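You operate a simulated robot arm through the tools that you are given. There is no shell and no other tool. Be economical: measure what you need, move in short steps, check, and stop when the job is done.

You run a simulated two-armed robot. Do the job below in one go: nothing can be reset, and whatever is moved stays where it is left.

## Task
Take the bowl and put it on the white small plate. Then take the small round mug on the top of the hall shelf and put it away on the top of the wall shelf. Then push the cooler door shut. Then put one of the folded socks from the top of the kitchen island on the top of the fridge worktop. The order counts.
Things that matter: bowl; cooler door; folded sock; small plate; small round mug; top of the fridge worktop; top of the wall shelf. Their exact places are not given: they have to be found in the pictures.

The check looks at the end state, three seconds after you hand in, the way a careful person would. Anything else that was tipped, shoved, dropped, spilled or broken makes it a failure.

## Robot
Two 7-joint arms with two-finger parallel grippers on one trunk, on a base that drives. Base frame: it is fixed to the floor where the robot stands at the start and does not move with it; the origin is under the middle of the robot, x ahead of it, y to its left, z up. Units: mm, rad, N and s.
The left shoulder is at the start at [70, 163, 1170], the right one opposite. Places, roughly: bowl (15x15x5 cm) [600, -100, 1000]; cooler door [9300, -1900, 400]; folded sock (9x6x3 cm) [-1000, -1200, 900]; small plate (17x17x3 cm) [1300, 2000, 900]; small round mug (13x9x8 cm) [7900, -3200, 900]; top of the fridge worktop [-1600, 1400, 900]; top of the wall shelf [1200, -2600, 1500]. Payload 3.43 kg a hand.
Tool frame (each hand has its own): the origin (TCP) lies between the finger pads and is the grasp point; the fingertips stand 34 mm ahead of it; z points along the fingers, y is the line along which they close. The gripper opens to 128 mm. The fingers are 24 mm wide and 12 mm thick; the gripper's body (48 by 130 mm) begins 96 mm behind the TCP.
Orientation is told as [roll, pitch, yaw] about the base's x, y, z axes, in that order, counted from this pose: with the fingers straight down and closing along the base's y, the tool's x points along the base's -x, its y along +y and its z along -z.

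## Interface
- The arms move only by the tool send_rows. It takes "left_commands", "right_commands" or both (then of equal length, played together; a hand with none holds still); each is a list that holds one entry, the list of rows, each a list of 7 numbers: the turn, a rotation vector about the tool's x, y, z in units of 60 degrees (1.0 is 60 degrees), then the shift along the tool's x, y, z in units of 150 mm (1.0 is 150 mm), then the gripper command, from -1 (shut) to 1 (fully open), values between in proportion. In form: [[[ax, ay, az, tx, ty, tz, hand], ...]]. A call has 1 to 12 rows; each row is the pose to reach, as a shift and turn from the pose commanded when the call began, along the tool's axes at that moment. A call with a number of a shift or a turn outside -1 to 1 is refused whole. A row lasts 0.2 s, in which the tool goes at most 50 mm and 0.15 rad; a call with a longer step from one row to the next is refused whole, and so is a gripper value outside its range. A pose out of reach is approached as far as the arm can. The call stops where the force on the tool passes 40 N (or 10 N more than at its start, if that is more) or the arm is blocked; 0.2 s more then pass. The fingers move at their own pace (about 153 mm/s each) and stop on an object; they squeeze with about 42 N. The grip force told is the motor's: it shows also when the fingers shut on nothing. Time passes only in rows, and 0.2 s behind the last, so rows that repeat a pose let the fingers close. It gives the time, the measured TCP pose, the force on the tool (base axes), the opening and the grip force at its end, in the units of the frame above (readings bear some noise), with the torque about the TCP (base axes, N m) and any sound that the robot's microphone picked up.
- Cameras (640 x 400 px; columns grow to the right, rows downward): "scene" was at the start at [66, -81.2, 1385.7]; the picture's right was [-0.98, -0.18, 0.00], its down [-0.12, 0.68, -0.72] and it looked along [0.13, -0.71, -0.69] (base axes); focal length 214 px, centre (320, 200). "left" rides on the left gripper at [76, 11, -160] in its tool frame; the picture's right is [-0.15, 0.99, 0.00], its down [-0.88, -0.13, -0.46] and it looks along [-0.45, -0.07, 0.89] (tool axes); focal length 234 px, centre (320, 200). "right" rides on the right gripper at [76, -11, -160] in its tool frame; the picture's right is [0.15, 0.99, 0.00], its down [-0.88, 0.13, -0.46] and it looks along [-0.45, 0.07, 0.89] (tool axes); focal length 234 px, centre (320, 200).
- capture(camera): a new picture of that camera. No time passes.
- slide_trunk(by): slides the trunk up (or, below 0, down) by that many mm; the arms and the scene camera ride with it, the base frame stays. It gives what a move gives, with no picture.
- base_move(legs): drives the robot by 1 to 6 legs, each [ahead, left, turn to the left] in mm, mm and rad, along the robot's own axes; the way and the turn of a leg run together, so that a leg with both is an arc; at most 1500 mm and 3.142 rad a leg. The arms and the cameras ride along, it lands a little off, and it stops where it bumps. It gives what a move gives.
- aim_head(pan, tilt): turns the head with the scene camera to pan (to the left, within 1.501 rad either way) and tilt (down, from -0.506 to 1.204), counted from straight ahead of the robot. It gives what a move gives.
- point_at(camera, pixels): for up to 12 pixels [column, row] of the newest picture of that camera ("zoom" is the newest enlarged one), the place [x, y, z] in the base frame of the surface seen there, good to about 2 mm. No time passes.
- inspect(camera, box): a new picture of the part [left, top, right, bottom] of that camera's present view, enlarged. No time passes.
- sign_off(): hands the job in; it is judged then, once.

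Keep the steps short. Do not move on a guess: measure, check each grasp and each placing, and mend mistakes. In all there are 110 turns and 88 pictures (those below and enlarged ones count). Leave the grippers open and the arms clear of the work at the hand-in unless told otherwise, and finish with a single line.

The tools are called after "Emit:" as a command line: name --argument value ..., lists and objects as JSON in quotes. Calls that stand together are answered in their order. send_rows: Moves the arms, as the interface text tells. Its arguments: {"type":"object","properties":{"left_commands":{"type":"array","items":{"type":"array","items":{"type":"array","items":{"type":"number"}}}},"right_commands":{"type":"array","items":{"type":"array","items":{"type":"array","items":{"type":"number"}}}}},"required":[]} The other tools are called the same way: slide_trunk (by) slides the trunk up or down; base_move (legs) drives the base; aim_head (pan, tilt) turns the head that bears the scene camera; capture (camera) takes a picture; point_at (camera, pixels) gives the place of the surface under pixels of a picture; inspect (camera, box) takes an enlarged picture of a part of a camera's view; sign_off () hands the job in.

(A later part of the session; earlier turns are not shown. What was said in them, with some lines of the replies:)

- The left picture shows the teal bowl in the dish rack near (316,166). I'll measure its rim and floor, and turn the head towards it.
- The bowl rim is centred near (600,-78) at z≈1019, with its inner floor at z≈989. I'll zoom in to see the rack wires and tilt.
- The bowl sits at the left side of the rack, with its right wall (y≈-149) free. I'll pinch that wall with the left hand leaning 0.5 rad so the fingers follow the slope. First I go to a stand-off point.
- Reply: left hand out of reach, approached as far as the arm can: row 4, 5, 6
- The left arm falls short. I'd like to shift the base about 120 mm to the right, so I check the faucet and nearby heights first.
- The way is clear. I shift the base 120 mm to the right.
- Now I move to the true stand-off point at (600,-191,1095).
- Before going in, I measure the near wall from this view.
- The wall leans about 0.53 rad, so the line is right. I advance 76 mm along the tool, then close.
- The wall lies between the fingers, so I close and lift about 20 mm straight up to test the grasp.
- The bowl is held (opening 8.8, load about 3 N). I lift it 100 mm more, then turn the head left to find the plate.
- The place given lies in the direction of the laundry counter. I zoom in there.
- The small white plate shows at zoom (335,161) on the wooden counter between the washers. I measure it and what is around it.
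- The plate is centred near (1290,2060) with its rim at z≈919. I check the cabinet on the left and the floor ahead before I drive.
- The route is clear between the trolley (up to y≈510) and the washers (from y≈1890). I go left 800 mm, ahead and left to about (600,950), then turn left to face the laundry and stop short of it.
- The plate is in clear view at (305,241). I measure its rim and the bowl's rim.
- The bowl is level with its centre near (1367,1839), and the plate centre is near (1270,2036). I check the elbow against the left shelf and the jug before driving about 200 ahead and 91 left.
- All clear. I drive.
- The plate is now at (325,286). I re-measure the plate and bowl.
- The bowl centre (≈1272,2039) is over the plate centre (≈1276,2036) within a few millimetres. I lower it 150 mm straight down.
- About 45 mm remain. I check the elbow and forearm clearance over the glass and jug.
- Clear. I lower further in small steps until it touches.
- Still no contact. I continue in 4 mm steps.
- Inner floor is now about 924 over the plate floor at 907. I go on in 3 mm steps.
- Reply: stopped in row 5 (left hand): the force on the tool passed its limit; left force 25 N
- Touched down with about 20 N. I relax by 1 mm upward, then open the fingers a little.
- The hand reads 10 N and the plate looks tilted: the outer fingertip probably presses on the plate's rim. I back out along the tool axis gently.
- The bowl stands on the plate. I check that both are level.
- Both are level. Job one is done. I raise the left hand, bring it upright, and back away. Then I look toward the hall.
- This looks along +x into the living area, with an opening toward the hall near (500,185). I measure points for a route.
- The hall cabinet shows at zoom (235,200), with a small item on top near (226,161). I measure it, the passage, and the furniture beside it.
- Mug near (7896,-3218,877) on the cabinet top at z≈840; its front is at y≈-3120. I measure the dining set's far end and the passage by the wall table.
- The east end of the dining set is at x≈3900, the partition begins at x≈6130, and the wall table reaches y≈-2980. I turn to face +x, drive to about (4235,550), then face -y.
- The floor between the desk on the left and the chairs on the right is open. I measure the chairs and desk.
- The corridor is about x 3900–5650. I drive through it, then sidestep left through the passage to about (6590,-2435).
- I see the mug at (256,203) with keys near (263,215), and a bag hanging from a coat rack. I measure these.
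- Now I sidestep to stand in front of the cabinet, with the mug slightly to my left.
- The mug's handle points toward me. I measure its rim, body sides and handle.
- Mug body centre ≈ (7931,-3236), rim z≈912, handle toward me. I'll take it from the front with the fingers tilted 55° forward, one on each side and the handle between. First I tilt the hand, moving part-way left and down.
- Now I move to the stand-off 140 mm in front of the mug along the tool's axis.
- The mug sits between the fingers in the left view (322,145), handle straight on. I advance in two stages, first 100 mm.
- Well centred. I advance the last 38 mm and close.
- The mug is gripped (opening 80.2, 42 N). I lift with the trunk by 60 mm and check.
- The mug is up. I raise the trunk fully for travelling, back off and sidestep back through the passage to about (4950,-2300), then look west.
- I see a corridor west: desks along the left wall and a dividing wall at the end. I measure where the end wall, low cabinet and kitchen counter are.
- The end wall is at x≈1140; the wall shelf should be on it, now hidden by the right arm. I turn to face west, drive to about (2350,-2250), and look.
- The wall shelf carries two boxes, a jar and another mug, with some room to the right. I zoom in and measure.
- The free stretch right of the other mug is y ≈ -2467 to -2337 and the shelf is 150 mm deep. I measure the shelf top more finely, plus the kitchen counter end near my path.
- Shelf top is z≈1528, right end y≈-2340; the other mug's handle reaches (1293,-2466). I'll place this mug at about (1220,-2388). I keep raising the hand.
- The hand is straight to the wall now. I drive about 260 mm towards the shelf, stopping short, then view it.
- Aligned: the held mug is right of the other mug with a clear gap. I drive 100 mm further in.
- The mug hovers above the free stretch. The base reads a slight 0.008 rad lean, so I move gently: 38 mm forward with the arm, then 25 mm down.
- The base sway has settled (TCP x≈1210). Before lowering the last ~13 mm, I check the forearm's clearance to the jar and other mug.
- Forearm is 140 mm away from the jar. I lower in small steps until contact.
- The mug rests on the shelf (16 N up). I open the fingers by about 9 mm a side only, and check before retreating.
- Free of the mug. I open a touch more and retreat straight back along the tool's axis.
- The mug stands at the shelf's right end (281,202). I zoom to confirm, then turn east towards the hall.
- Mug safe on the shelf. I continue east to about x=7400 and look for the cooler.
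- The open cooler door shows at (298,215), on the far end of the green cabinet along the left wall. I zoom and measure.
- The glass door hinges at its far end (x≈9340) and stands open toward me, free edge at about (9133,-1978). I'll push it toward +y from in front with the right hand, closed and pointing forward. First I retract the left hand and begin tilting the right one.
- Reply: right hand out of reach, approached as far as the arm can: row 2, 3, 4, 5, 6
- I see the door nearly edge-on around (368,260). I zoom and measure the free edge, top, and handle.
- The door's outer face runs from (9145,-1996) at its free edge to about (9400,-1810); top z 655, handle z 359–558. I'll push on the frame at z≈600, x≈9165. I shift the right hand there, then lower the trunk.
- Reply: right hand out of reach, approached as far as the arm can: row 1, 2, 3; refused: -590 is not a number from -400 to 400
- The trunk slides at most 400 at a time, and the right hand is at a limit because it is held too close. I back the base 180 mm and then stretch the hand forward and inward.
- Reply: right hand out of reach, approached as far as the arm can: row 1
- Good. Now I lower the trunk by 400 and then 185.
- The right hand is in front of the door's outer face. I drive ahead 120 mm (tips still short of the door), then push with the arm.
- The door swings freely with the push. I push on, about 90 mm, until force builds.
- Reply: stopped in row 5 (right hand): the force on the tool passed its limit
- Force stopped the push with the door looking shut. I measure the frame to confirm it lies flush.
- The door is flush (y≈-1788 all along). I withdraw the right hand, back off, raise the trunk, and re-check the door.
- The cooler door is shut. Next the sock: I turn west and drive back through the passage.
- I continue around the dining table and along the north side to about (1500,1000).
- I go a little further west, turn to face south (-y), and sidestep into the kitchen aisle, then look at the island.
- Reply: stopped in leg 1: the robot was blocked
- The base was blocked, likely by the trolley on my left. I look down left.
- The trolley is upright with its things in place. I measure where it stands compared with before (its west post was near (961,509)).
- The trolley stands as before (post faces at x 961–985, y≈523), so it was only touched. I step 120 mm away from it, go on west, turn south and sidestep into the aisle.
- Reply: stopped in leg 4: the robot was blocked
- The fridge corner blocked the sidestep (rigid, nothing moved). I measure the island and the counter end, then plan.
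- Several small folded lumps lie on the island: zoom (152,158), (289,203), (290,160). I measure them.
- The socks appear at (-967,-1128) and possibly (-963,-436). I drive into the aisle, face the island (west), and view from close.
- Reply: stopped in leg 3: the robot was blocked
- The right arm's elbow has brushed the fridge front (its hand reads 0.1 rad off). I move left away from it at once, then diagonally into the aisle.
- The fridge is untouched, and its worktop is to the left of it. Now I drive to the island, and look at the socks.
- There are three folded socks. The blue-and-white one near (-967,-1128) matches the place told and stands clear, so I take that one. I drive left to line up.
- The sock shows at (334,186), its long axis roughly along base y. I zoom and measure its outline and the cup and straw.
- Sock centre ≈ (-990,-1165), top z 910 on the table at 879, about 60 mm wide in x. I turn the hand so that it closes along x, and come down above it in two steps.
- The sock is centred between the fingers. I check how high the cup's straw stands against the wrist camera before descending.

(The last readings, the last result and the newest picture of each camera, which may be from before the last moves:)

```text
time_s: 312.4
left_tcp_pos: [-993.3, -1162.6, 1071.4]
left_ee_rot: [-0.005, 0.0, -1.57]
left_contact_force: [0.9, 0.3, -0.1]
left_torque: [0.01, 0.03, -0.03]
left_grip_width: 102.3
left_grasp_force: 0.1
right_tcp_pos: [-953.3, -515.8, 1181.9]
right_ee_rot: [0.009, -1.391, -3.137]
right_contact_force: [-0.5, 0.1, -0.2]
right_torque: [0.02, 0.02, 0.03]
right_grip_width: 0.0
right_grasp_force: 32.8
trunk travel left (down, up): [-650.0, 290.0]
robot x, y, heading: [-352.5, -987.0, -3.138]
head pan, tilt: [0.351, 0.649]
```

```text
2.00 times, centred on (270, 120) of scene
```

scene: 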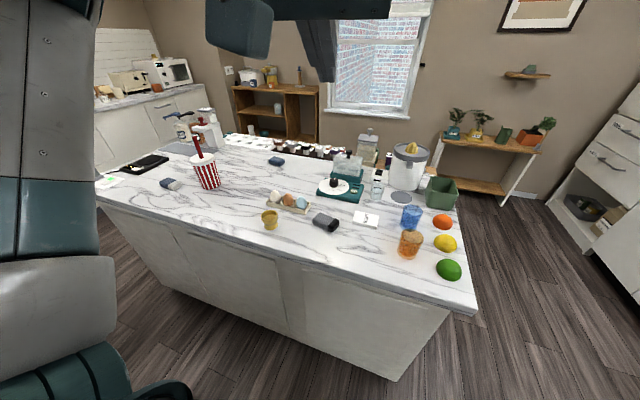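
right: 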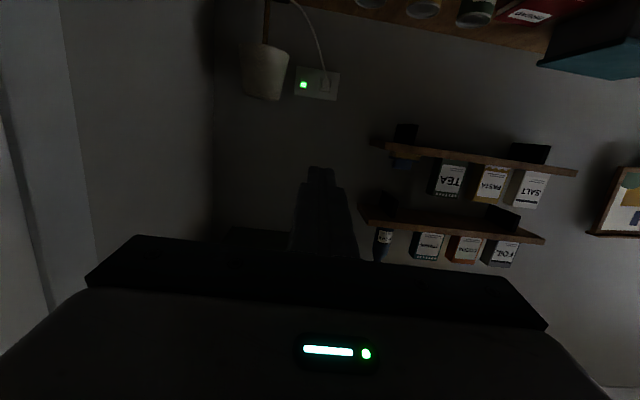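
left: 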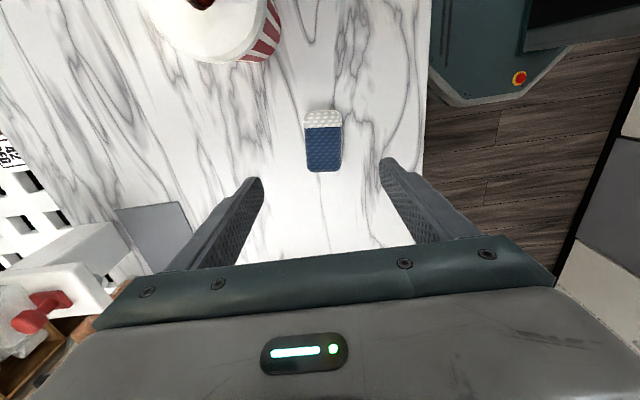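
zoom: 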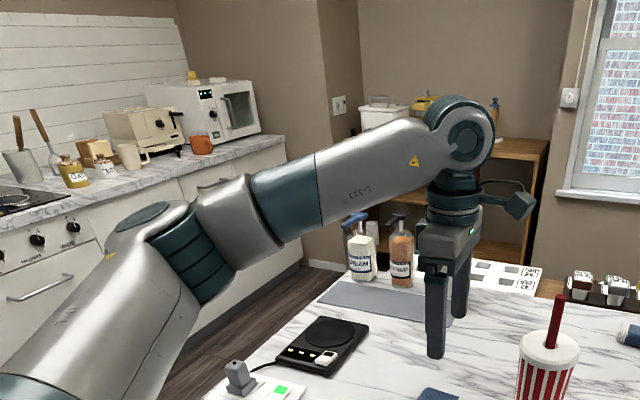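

The straw leans away, so there's room. I descend 150 mm, tips to z≈887, then close.

Emit:
send_rows --left_commands '[[[0, 0, 0, 0, 0.01, 0.25, 0.6], [0, 0, 0, 0, 0.02, 0.5, 0.6], [0, 0, 0, 0, 0.02, 0.75, 0.6], [0, 0, 0, 0, 0.02, 0.92, 0.6], [0, 0, 0, 0, 0.02, 1, 0.6], [0, 0, 0, 0, 0.02, 1, 0.1], [0, 0, 0, 0, 0.02, 1, -0.4], [0, 0, 0, 0, 0.02, 1, -1], [0, 0, 0, 0, 0.02, 1, -1]]]'

Emit:
capture --camera "left"

```text
time_s: 314.4
left_tcp_pos: [-990.1, -1165.3, 918.4]
left_ee_rot: [-0.004, -0.001, -1.572]
left_contact_force: [0.0, -1.0, 0.5]
left_torque: [-0.01, 0.0, -0.01]
left_grip_width: 52.7
left_grasp_force: 41.5
right_tcp_pos: [-953.7, -516.5, 1181.0]
right_ee_rot: [0.008, -1.389, -3.136]
right_contact_force: [0.5, -0.6, -0.7]
right_torque: [0.01, -0.02, 0.01]
right_grip_width: 0.0
right_grasp_force: 33.6
trunk travel left (down, up): [-650.0, 290.0]
robot x, y, heading: [-351.1, -988.5, -3.14]
head pan, tilt: [0.351, 0.649]
```

```text
17 pictures are left
```

left: 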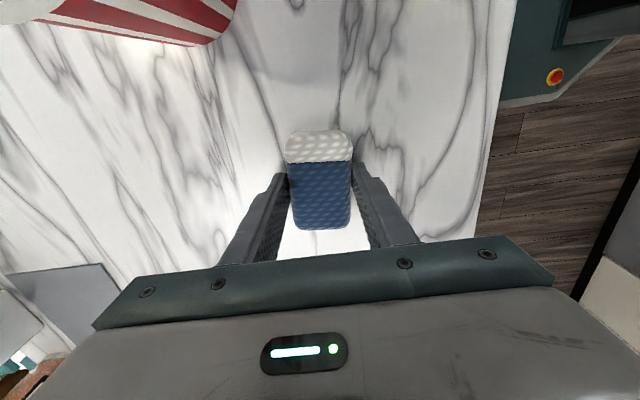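

The sock is gripped (52.7 mm, 41 N). I lift straight up 150 mm.

Emit:
send_rows --left_commands '[[[0, 0, 0, 0, 0, -0.25, -1], [0, 0, 0, 0, 0, -0.5, -1], [0, 0, 0, 0, 0, -0.75, -1], [0, 0, 0, 0, 0, -1, -1], [0, 0, 0, 0, 0, -1, -1]]]'

Emit:
send_rows --left_commands '[[[0, 0, 0, 0, 0.2, -0.25, -1], [0, 0, 0, 0, 0.4, -0.5, -1], [0, 0, 0, 0, 0.6, -0.75, -1], [0, 0, 0, 0, 0.8, -1, -1], [0, 0, 0, 0, 1, -1, -1]]]'

Emit:
capture --camera "left"

```text
time_s: 315.6
left_tcp_pos: [-988.4, -1167.1, 1069.8]
left_ee_rot: [-0.003, 0.0, -1.573]
left_contact_force: [0.0, -0.2, -0.9]
left_torque: [0.01, -0.02, 0.0]
left_grip_width: 52.6
left_grasp_force: 41.7
right_tcp_pos: [-953.9, -517.0, 1180.8]
right_ee_rot: [0.008, -1.391, -3.135]
right_contact_force: [0.2, 0.0, 0.3]
right_torque: [0.03, -0.01, 0.0]
right_grip_width: 0.0
right_grasp_force: 33.0
trunk travel left (down, up): [-650.0, 290.0]
robot x, y, heading: [-349.7, -989.6, -3.139]
head pan, tilt: [0.351, 0.649]
```

```text
time_s: 316.8
left_tcp_pos: [-838.5, -1168.1, 1219.9]
left_ee_rot: [-0.003, 0.001, -1.573]
left_contact_force: [0.0, -1.0, -0.7]
left_torque: [-0.01, 0.0, -0.01]
left_grip_width: 52.3
left_grasp_force: 42.3
right_tcp_pos: [-954.9, -517.6, 1181.8]
right_ee_rot: [0.002, -1.391, -3.132]
right_contact_force: [0.1, -0.3, 0.4]
right_torque: [-0.02, -0.01, -0.01]
right_grip_width: 0.0
right_grasp_force: 32.8
trunk travel left (down, up): [-650.0, 290.0]
robot x, y, heading: [-349.8, -991.1, -3.137]
head pan, tilt: [0.351, 0.649]
```

```text
16 pictures are left
```

left: 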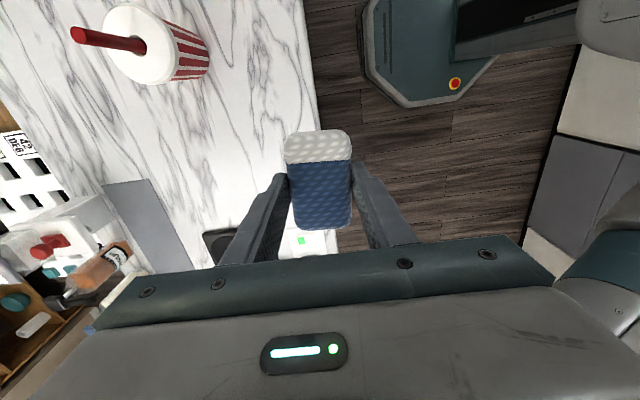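

The sock is held well. Before travelling, I tuck the right hand back to pointing down and closer in, so it does not stick out.

Emit:
send_rows --right_commands '[[[0, 0.133, 0, 0, 0, -0.06, -0.5], [0, 0.266, 0, 0, 0, -0.12, 0], [0, 0.4, 0, 0, 0, -0.2, 0.5], [0, 0.53, 0, 0, 0, -0.25, 1], [0, 0.664, 0, 0, 0, -0.3, 1]]]'

Emit:
send_rows --right_commands '[[[0, 0.133, 0, 0.16, 0, -0.13, 1], [0, 0.266, 0, 0.32, 0, -0.27, 1], [0, 0.4, 0, 0.48, 0, -0.4, 1], [0, 0.53, 0, 0.64, 0, -0.53, 1], [0, 0.664, 0, 0.8, 0, -0.67, 1]]]'

Emit:
base_move --legs '[[0, -1240, 0], [0, 0, -1.571]]'

Emit:
aim_head --pan 0.6 --tilt 0.4

Emit:
capture --camera "scene"

```text
time_s: 318.0
left_tcp_pos: [-839.7, -1167.1, 1218.4]
left_ee_rot: [-0.003, -0.001, -1.572]
left_contact_force: [-0.3, -0.3, -0.1]
left_torque: [-0.01, -0.03, -0.03]
left_grip_width: 52.0
left_grasp_force: 42.0
right_tcp_pos: [-909.6, -517.0, 1189.7]
right_ee_rot: [0.0, -0.693, -3.128]
right_contact_force: [0.5, -0.5, 0.3]
right_torque: [0.0, 0.04, 0.0]
right_grip_width: 128.0
right_grasp_force: 0.0
trunk travel left (down, up): [-650.0, 290.0]
robot x, y, heading: [-351.3, -986.4, -3.136]
head pan, tilt: [0.351, 0.649]
```

```text
time_s: 319.4
left_tcp_pos: [-837.8, -1167.0, 1218.5]
left_ee_rot: [-0.005, 0.0, -1.571]
left_contact_force: [0.2, -0.4, -0.2]
left_torque: [0.0, 0.03, 0.0]
left_grip_width: 51.5
left_grasp_force: 42.2
right_tcp_pos: [-752.4, -514.8, 1152.5]
right_ee_rot: [0.008, 0.117, -3.127]
right_contact_force: [0.4, 0.0, -0.8]
right_torque: [-0.02, 0.05, -0.06]
right_grip_width: 127.9
right_grasp_force: 0.1
trunk travel left (down, up): [-650.0, 290.0]
robot x, y, heading: [-344.3, -989.5, -3.135]
head pan, tilt: [0.351, 0.649]
stopped in row 5 (right hand): the arm was blocked; the commanded pose is now the measured one
```

```text
time_s: 329.4
left_tcp_pos: [-559.9, 755.7, 1218.6]
left_ee_rot: [-0.003, 0.0, -3.095]
left_contact_force: [0.5, 0.6, -1.0]
left_torque: [-0.01, -0.02, 0.0]
left_grip_width: 50.7
left_grasp_force: 41.8
right_tcp_pos: [96.0, 699.8, 1152.1]
right_ee_rot: [0.007, 0.117, 1.632]
right_contact_force: [-0.4, 0.5, -0.9]
right_torque: [0.0, 0.0, 0.02]
right_grip_width: 127.9
right_grasp_force: 0.1
trunk travel left (down, up): [-650.0, 290.0]
robot x, y, heading: [-357.8, 279.2, 1.62]
head pan, tilt: [0.351, 0.649]
```

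```text
time_s: 330.2
left_tcp_pos: [-560.6, 755.5, 1218.4]
left_ee_rot: [-0.005, 0.0, -3.095]
left_contact_force: [0.3, -0.3, -0.6]
left_torque: [0.03, -0.03, 0.0]
left_grip_width: 50.9
left_grasp_force: 41.3
right_tcp_pos: [95.1, 699.5, 1151.8]
right_ee_rot: [0.008, 0.115, 1.633]
right_contact_force: [-0.7, 0.4, 0.6]
right_torque: [-0.01, 0.01, 0.01]
right_grip_width: 128.0
right_grasp_force: 0.1
trunk travel left (down, up): [-650.0, 290.0]
robot x, y, heading: [-357.1, 269.8, 1.621]
head pan, tilt: [0.6, 0.4]
```

```text
15 pictures are left
```

scene: 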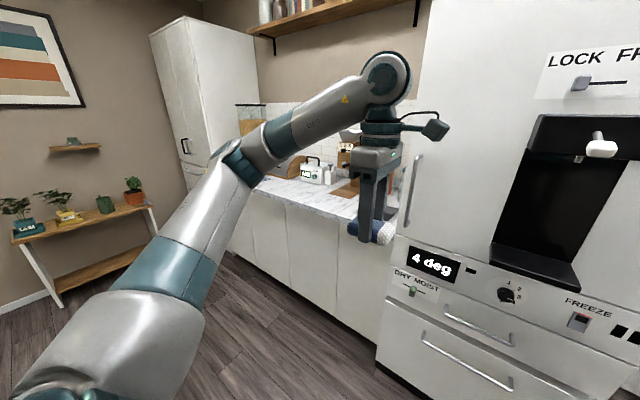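

I move slightly ahead to clear the island's end, then sidestep left along the worktop.

Emit:
base_move --legs '[[170, 0, -0.05], [0, 1000, 0]]'

Emit:
aim_head --pan -0.05 --tilt 0.55

Emit:
capture --camera "scene"

```text
time_s: 336.5
left_tcp_pos: [-1551.2, 934.6, 1218.1]
left_ee_rot: [-0.005, -0.002, 3.136]
left_contact_force: [0.1, -0.5, -0.2]
left_torque: [-0.01, 0.02, 0.02]
left_grip_width: 51.0
left_grasp_force: 42.1
right_tcp_pos: [-898.1, 846.3, 1152.0]
right_ee_rot: [0.007, 0.116, 1.585]
right_contact_force: [0.4, 1.0, 0.6]
right_torque: [-0.01, 0.02, 0.02]
right_grip_width: 128.0
right_grasp_force: 0.2
trunk travel left (down, up): [-650.0, 290.0]
robot x, y, heading: [-1373.0, 448.0, 1.568]
head pan, tilt: [0.6, 0.4]
```

```text
time_s: 337.6
left_tcp_pos: [-1551.2, 934.7, 1217.8]
left_ee_rot: [-0.003, 0.0, 3.137]
left_contact_force: [0.4, 0.3, -0.5]
left_torque: [0.03, -0.04, 0.04]
left_grip_width: 50.6
left_grasp_force: 42.3
right_tcp_pos: [-897.4, 846.1, 1152.3]
right_ee_rot: [0.008, 0.116, 1.583]
right_contact_force: [0.2, 0.3, 0.6]
right_torque: [-0.02, 0.02, -0.01]
right_grip_width: 127.9
right_grasp_force: 0.2
trunk travel left (down, up): [-650.0, 290.0]
robot x, y, heading: [-1372.6, 438.9, 1.568]
head pan, tilt: [-0.051, 0.55]
```

```text
14 pictures are left
```

scene: 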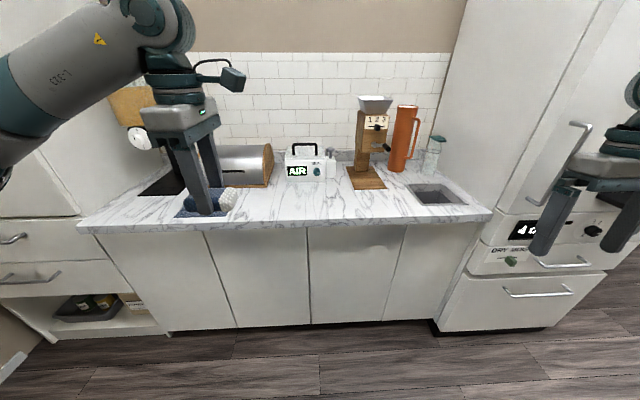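

The middle of the worktop is free around (285,205). I measure it and the objects near.

Emit:
point_at --camera "scene" --pixels '[[285, 205], [285, 222], [285, 190], [260, 200], [240, 208], [300, 180], [250, 185], [350, 205], [270, 160], [90, 222], [310, 226], [340, 195]]'

```text
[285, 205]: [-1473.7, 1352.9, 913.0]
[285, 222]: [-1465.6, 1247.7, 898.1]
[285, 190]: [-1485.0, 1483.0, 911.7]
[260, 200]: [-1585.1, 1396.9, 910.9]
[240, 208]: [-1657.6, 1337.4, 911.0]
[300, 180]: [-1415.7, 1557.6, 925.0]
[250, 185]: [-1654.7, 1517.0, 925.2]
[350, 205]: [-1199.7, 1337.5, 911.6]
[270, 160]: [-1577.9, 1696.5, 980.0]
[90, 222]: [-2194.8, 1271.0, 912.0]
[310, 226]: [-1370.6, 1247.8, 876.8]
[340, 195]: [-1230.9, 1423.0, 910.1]
```

Worktop z≈912, front edge y≈1250. The right hand must stay clear of the fridge, so I advance the base only 155 mm and reach out with the left arm to about (-1475,1340).

Emit:
base_move --legs '[[155, -75, 0]]'

Emit:
send_rows --left_commands '[[[0, 0, 0, 0, -0.25, 0, -1], [0, 0, 0, 0, -0.5, 0.1, -1], [0, 0, 0, 0, -0.75, 0.2, -1], [0, 0, 0, 0, -0.95, 0.3, -1], [0, 0, 0, 0, -0.95, 0.3, -1]]]'

Emit:
send_rows --left_commands '[[[0, 0, 0, 0, -0.2, 0.15, -1], [0, 0, 0, 0, -0.4, 0.3, -1], [0, 0, 0, 0, -0.6, 0.45, -1], [0, 0, 0, 0, -0.72, 0.65, -1], [0, 0, 0, 0, -0.72, 0.65, -1]]]'

Emit:
capture --camera "scene"

```text
time_s: 339.0
left_tcp_pos: [-1474.4, 1089.9, 1218.2]
left_ee_rot: [-0.007, 0.0, 3.137]
left_contact_force: [-0.3, -0.7, 0.3]
left_torque: [-0.03, 0.01, 0.04]
left_grip_width: 50.6
left_grasp_force: 41.6
right_tcp_pos: [-822.6, 1001.2, 1153.1]
right_ee_rot: [0.008, 0.114, 1.58]
right_contact_force: [-0.2, 0.4, -0.9]
right_torque: [0.01, -0.01, -0.01]
right_grip_width: 127.9
right_grasp_force: 0.1
trunk travel left (down, up): [-650.0, 290.0]
robot x, y, heading: [-1297.3, 598.9, 1.57]
head pan, tilt: [-0.051, 0.55]
```

```text
time_s: 340.2
left_tcp_pos: [-1472.3, 1232.9, 1173.3]
left_ee_rot: [-0.004, -0.001, 3.134]
left_contact_force: [0.1, -0.8, -0.1]
left_torque: [0.0, 0.02, -0.01]
left_grip_width: 50.6
left_grasp_force: 41.9
right_tcp_pos: [-821.5, 1002.7, 1152.4]
right_ee_rot: [0.007, 0.114, 1.582]
right_contact_force: [-0.7, -0.2, -0.3]
right_torque: [0.02, 0.03, 0.01]
right_grip_width: 128.1
right_grasp_force: 0.0
trunk travel left (down, up): [-650.0, 290.0]
robot x, y, heading: [-1296.1, 600.0, 1.569]
head pan, tilt: [-0.051, 0.55]
```

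```text
time_s: 341.4
left_tcp_pos: [-1471.8, 1342.2, 1077.6]
left_ee_rot: [-0.006, -0.002, 3.134]
left_contact_force: [0.1, -0.1, -0.1]
left_torque: [0.06, 0.04, 0.0]
left_grip_width: 50.9
left_grasp_force: 42.3
right_tcp_pos: [-821.7, 1001.0, 1153.7]
right_ee_rot: [0.007, 0.112, 1.581]
right_contact_force: [0.6, 0.6, 0.6]
right_torque: [0.01, -0.01, 0.0]
right_grip_width: 127.7
right_grasp_force: 0.0
trunk travel left (down, up): [-650.0, 290.0]
robot x, y, heading: [-1296.9, 598.8, 1.561]
head pan, tilt: [-0.051, 0.55]
```

```text
13 pictures are left
```

scene: 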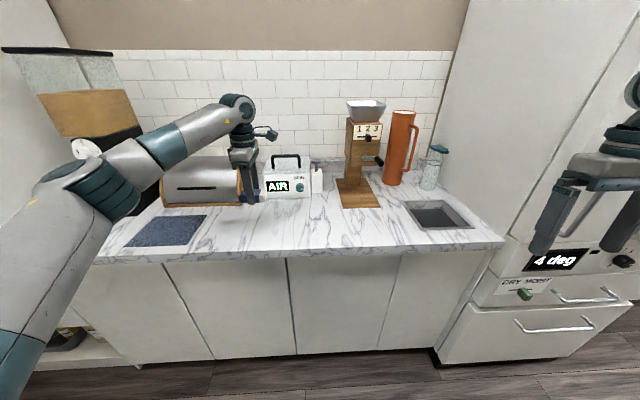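

The place below is clear. I lower 115 mm, then creep to contact.

Emit:
send_rows --left_commands '[[[0, 0, 0, 0, 0, 0.25, -1], [0, 0, 0, 0, 0, 0.5, -1], [0, 0, 0, 0, 0, 0.7, -1], [0, 0, 0, 0, 0, 0.78, -1], [0, 0, 0, 0, 0, 0.805, -1], [0, 0, 0, 0, 0, 0.825, -1], [0, 0, 0, 0, 0, 0.845, -1], [0, 0, 0, 0, 0, 0.845, -1]]]'

Emit:
inspect --camera "scene" --box '[190, 140, 330, 260]'

```text
time_s: 343.2
left_tcp_pos: [-1472.5, 1343.4, 950.0]
left_ee_rot: [-0.005, -0.001, 3.134]
left_contact_force: [0.5, -0.4, -0.3]
left_torque: [0.0, 0.0, -0.03]
left_grip_width: 50.9
left_grasp_force: 42.5
right_tcp_pos: [-820.9, 1003.2, 1152.5]
right_ee_rot: [0.008, 0.117, 1.58]
right_contact_force: [0.3, 0.5, 0.5]
right_torque: [0.0, -0.01, 0.0]
right_grip_width: 127.9
right_grasp_force: 0.0
trunk travel left (down, up): [-650.0, 290.0]
robot x, y, heading: [-1297.9, 604.8, 1.57]
head pan, tilt: [-0.051, 0.55]
```

```text
3.33 times, centred on (260, 200) of scene
```

zoom: 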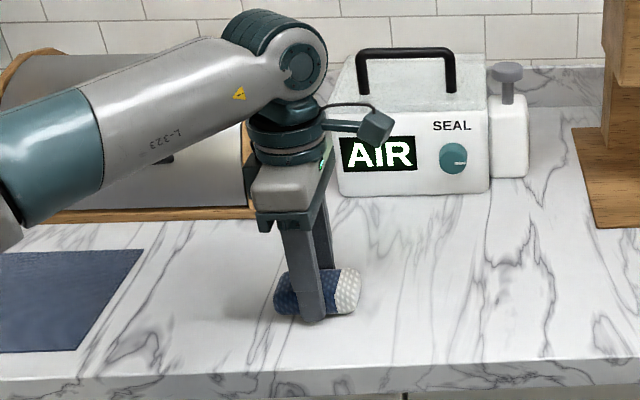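

It hovers within a couple of millimetres. I creep 4 mm further, then open.

Emit:
send_rows --left_commands '[[[0, 0, 0, 0, 0, 0.01, -1], [0, 0, 0, 0, 0, 0.018, -1], [0, 0, 0, 0, 0, 0.018, -0.6], [0, 0, 0, 0, 0, 0.01, -0.1], [0, 0, 0, 0, 0, 0.01, 0.4], [0, 0, 0, 0, 0, 0.01, 0.5], [0, 0, 0, 0, 0, -0.25, 0.5], [0, 0, 0, 0, 0, -0.5, 0.5], [0, 0, 0, 0, 0, -0.75, 0.5], [0, 0, 0, 0, 0, -1, 0.5]]]'

Emit:
inspect --camera "scene" --box '[190, 140, 330, 260]'

```text
time_s: 345.4
left_tcp_pos: [-1472.6, 1340.1, 1101.7]
left_ee_rot: [-0.005, 0.0, 3.135]
left_contact_force: [0.0, -0.2, -0.2]
left_torque: [-0.01, -0.03, -0.02]
left_grip_width: 95.9
left_grasp_force: 0.1
right_tcp_pos: [-820.6, 1000.0, 1151.4]
right_ee_rot: [0.007, 0.113, 1.582]
right_contact_force: [0.5, -0.4, 0.2]
right_torque: [0.01, 0.02, -0.01]
right_grip_width: 127.8
right_grasp_force: 0.1
trunk travel left (down, up): [-650.0, 290.0]
robot x, y, heading: [-1295.4, 602.5, 1.566]
head pan, tilt: [-0.051, 0.55]
```

```text
3.33 times, centred on (260, 200) of scene
```

zoom: 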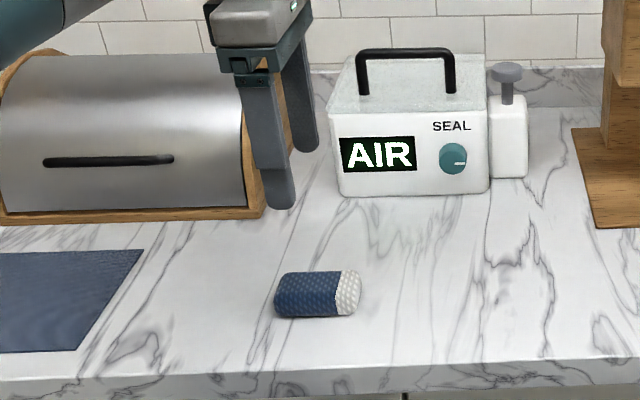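

The sock lies flat on the worktop. I draw the arm back, open the gripper, and move the base clear.

Emit:
send_rows --left_commands '[[[0, 0, 0, 0, 0.25, -0.2, 1], [0, 0, 0, 0, 0.5, -0.4, 1], [0, 0, 0, 0, 0.75, -0.6, 1], [0, 0, 0, 0, 1, -0.7, 1], [0, 0, 0, 0, 1, -0.7, 1]]]'

Emit:
base_move --legs '[[-150, 0, 0]]'

Emit:
capture --camera "scene"

```text
time_s: 346.6
left_tcp_pos: [-1471.8, 1192.2, 1203.8]
left_ee_rot: [-0.006, 0.001, 3.135]
left_contact_force: [0.7, 0.4, -1.1]
left_torque: [-0.01, 0.03, -0.01]
left_grip_width: 128.0
left_grasp_force: 0.1
right_tcp_pos: [-820.8, 1003.5, 1151.6]
right_ee_rot: [0.007, 0.114, 1.581]
right_contact_force: [0.1, 0.2, 0.0]
right_torque: [-0.03, -0.02, -0.01]
right_grip_width: 128.0
right_grasp_force: 0.0
trunk travel left (down, up): [-650.0, 290.0]
robot x, y, heading: [-1295.1, 600.5, 1.568]
head pan, tilt: [-0.051, 0.55]
```

```text
time_s: 348.0
left_tcp_pos: [-1470.9, 1046.3, 1203.4]
left_ee_rot: [-0.005, 0.0, 3.135]
left_contact_force: [0.0, -0.1, 0.4]
left_torque: [0.01, 0.03, 0.0]
left_grip_width: 127.8
left_grasp_force: 0.2
right_tcp_pos: [-822.5, 856.0, 1152.9]
right_ee_rot: [0.006, 0.116, 1.583]
right_contact_force: [0.6, 0.7, 0.1]
right_torque: [0.0, -0.01, 0.0]
right_grip_width: 128.1
right_grasp_force: 0.0
trunk travel left (down, up): [-650.0, 290.0]
robot x, y, heading: [-1297.6, 456.0, 1.568]
head pan, tilt: [-0.051, 0.55]
```

```text
10 pictures are left
```

scene: 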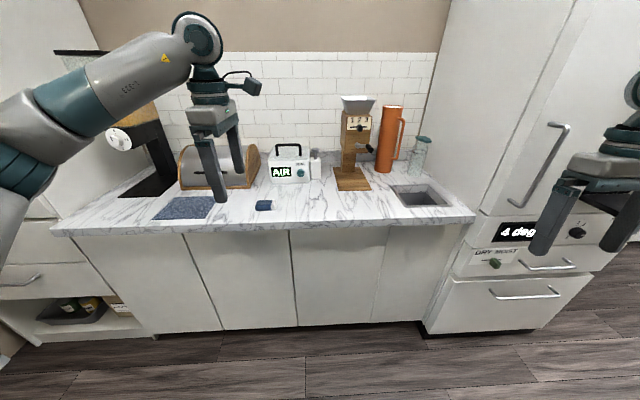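

The sock rests on the worktop at (263,204), the grippers are open, and the arms are clear. I hand the job in.

Emit:
sign_off

```text
The job is handed in.
```

All four steps are done in order: the bowl is on the white small plate, the mug is on the wall shelf, the cooler door is shut, and a folded sock is on the fridge worktop; the plate slid about 15 mm as the bowl went down, and I brushed the trolley and fridge while driving with nothing seen moved or tipped.
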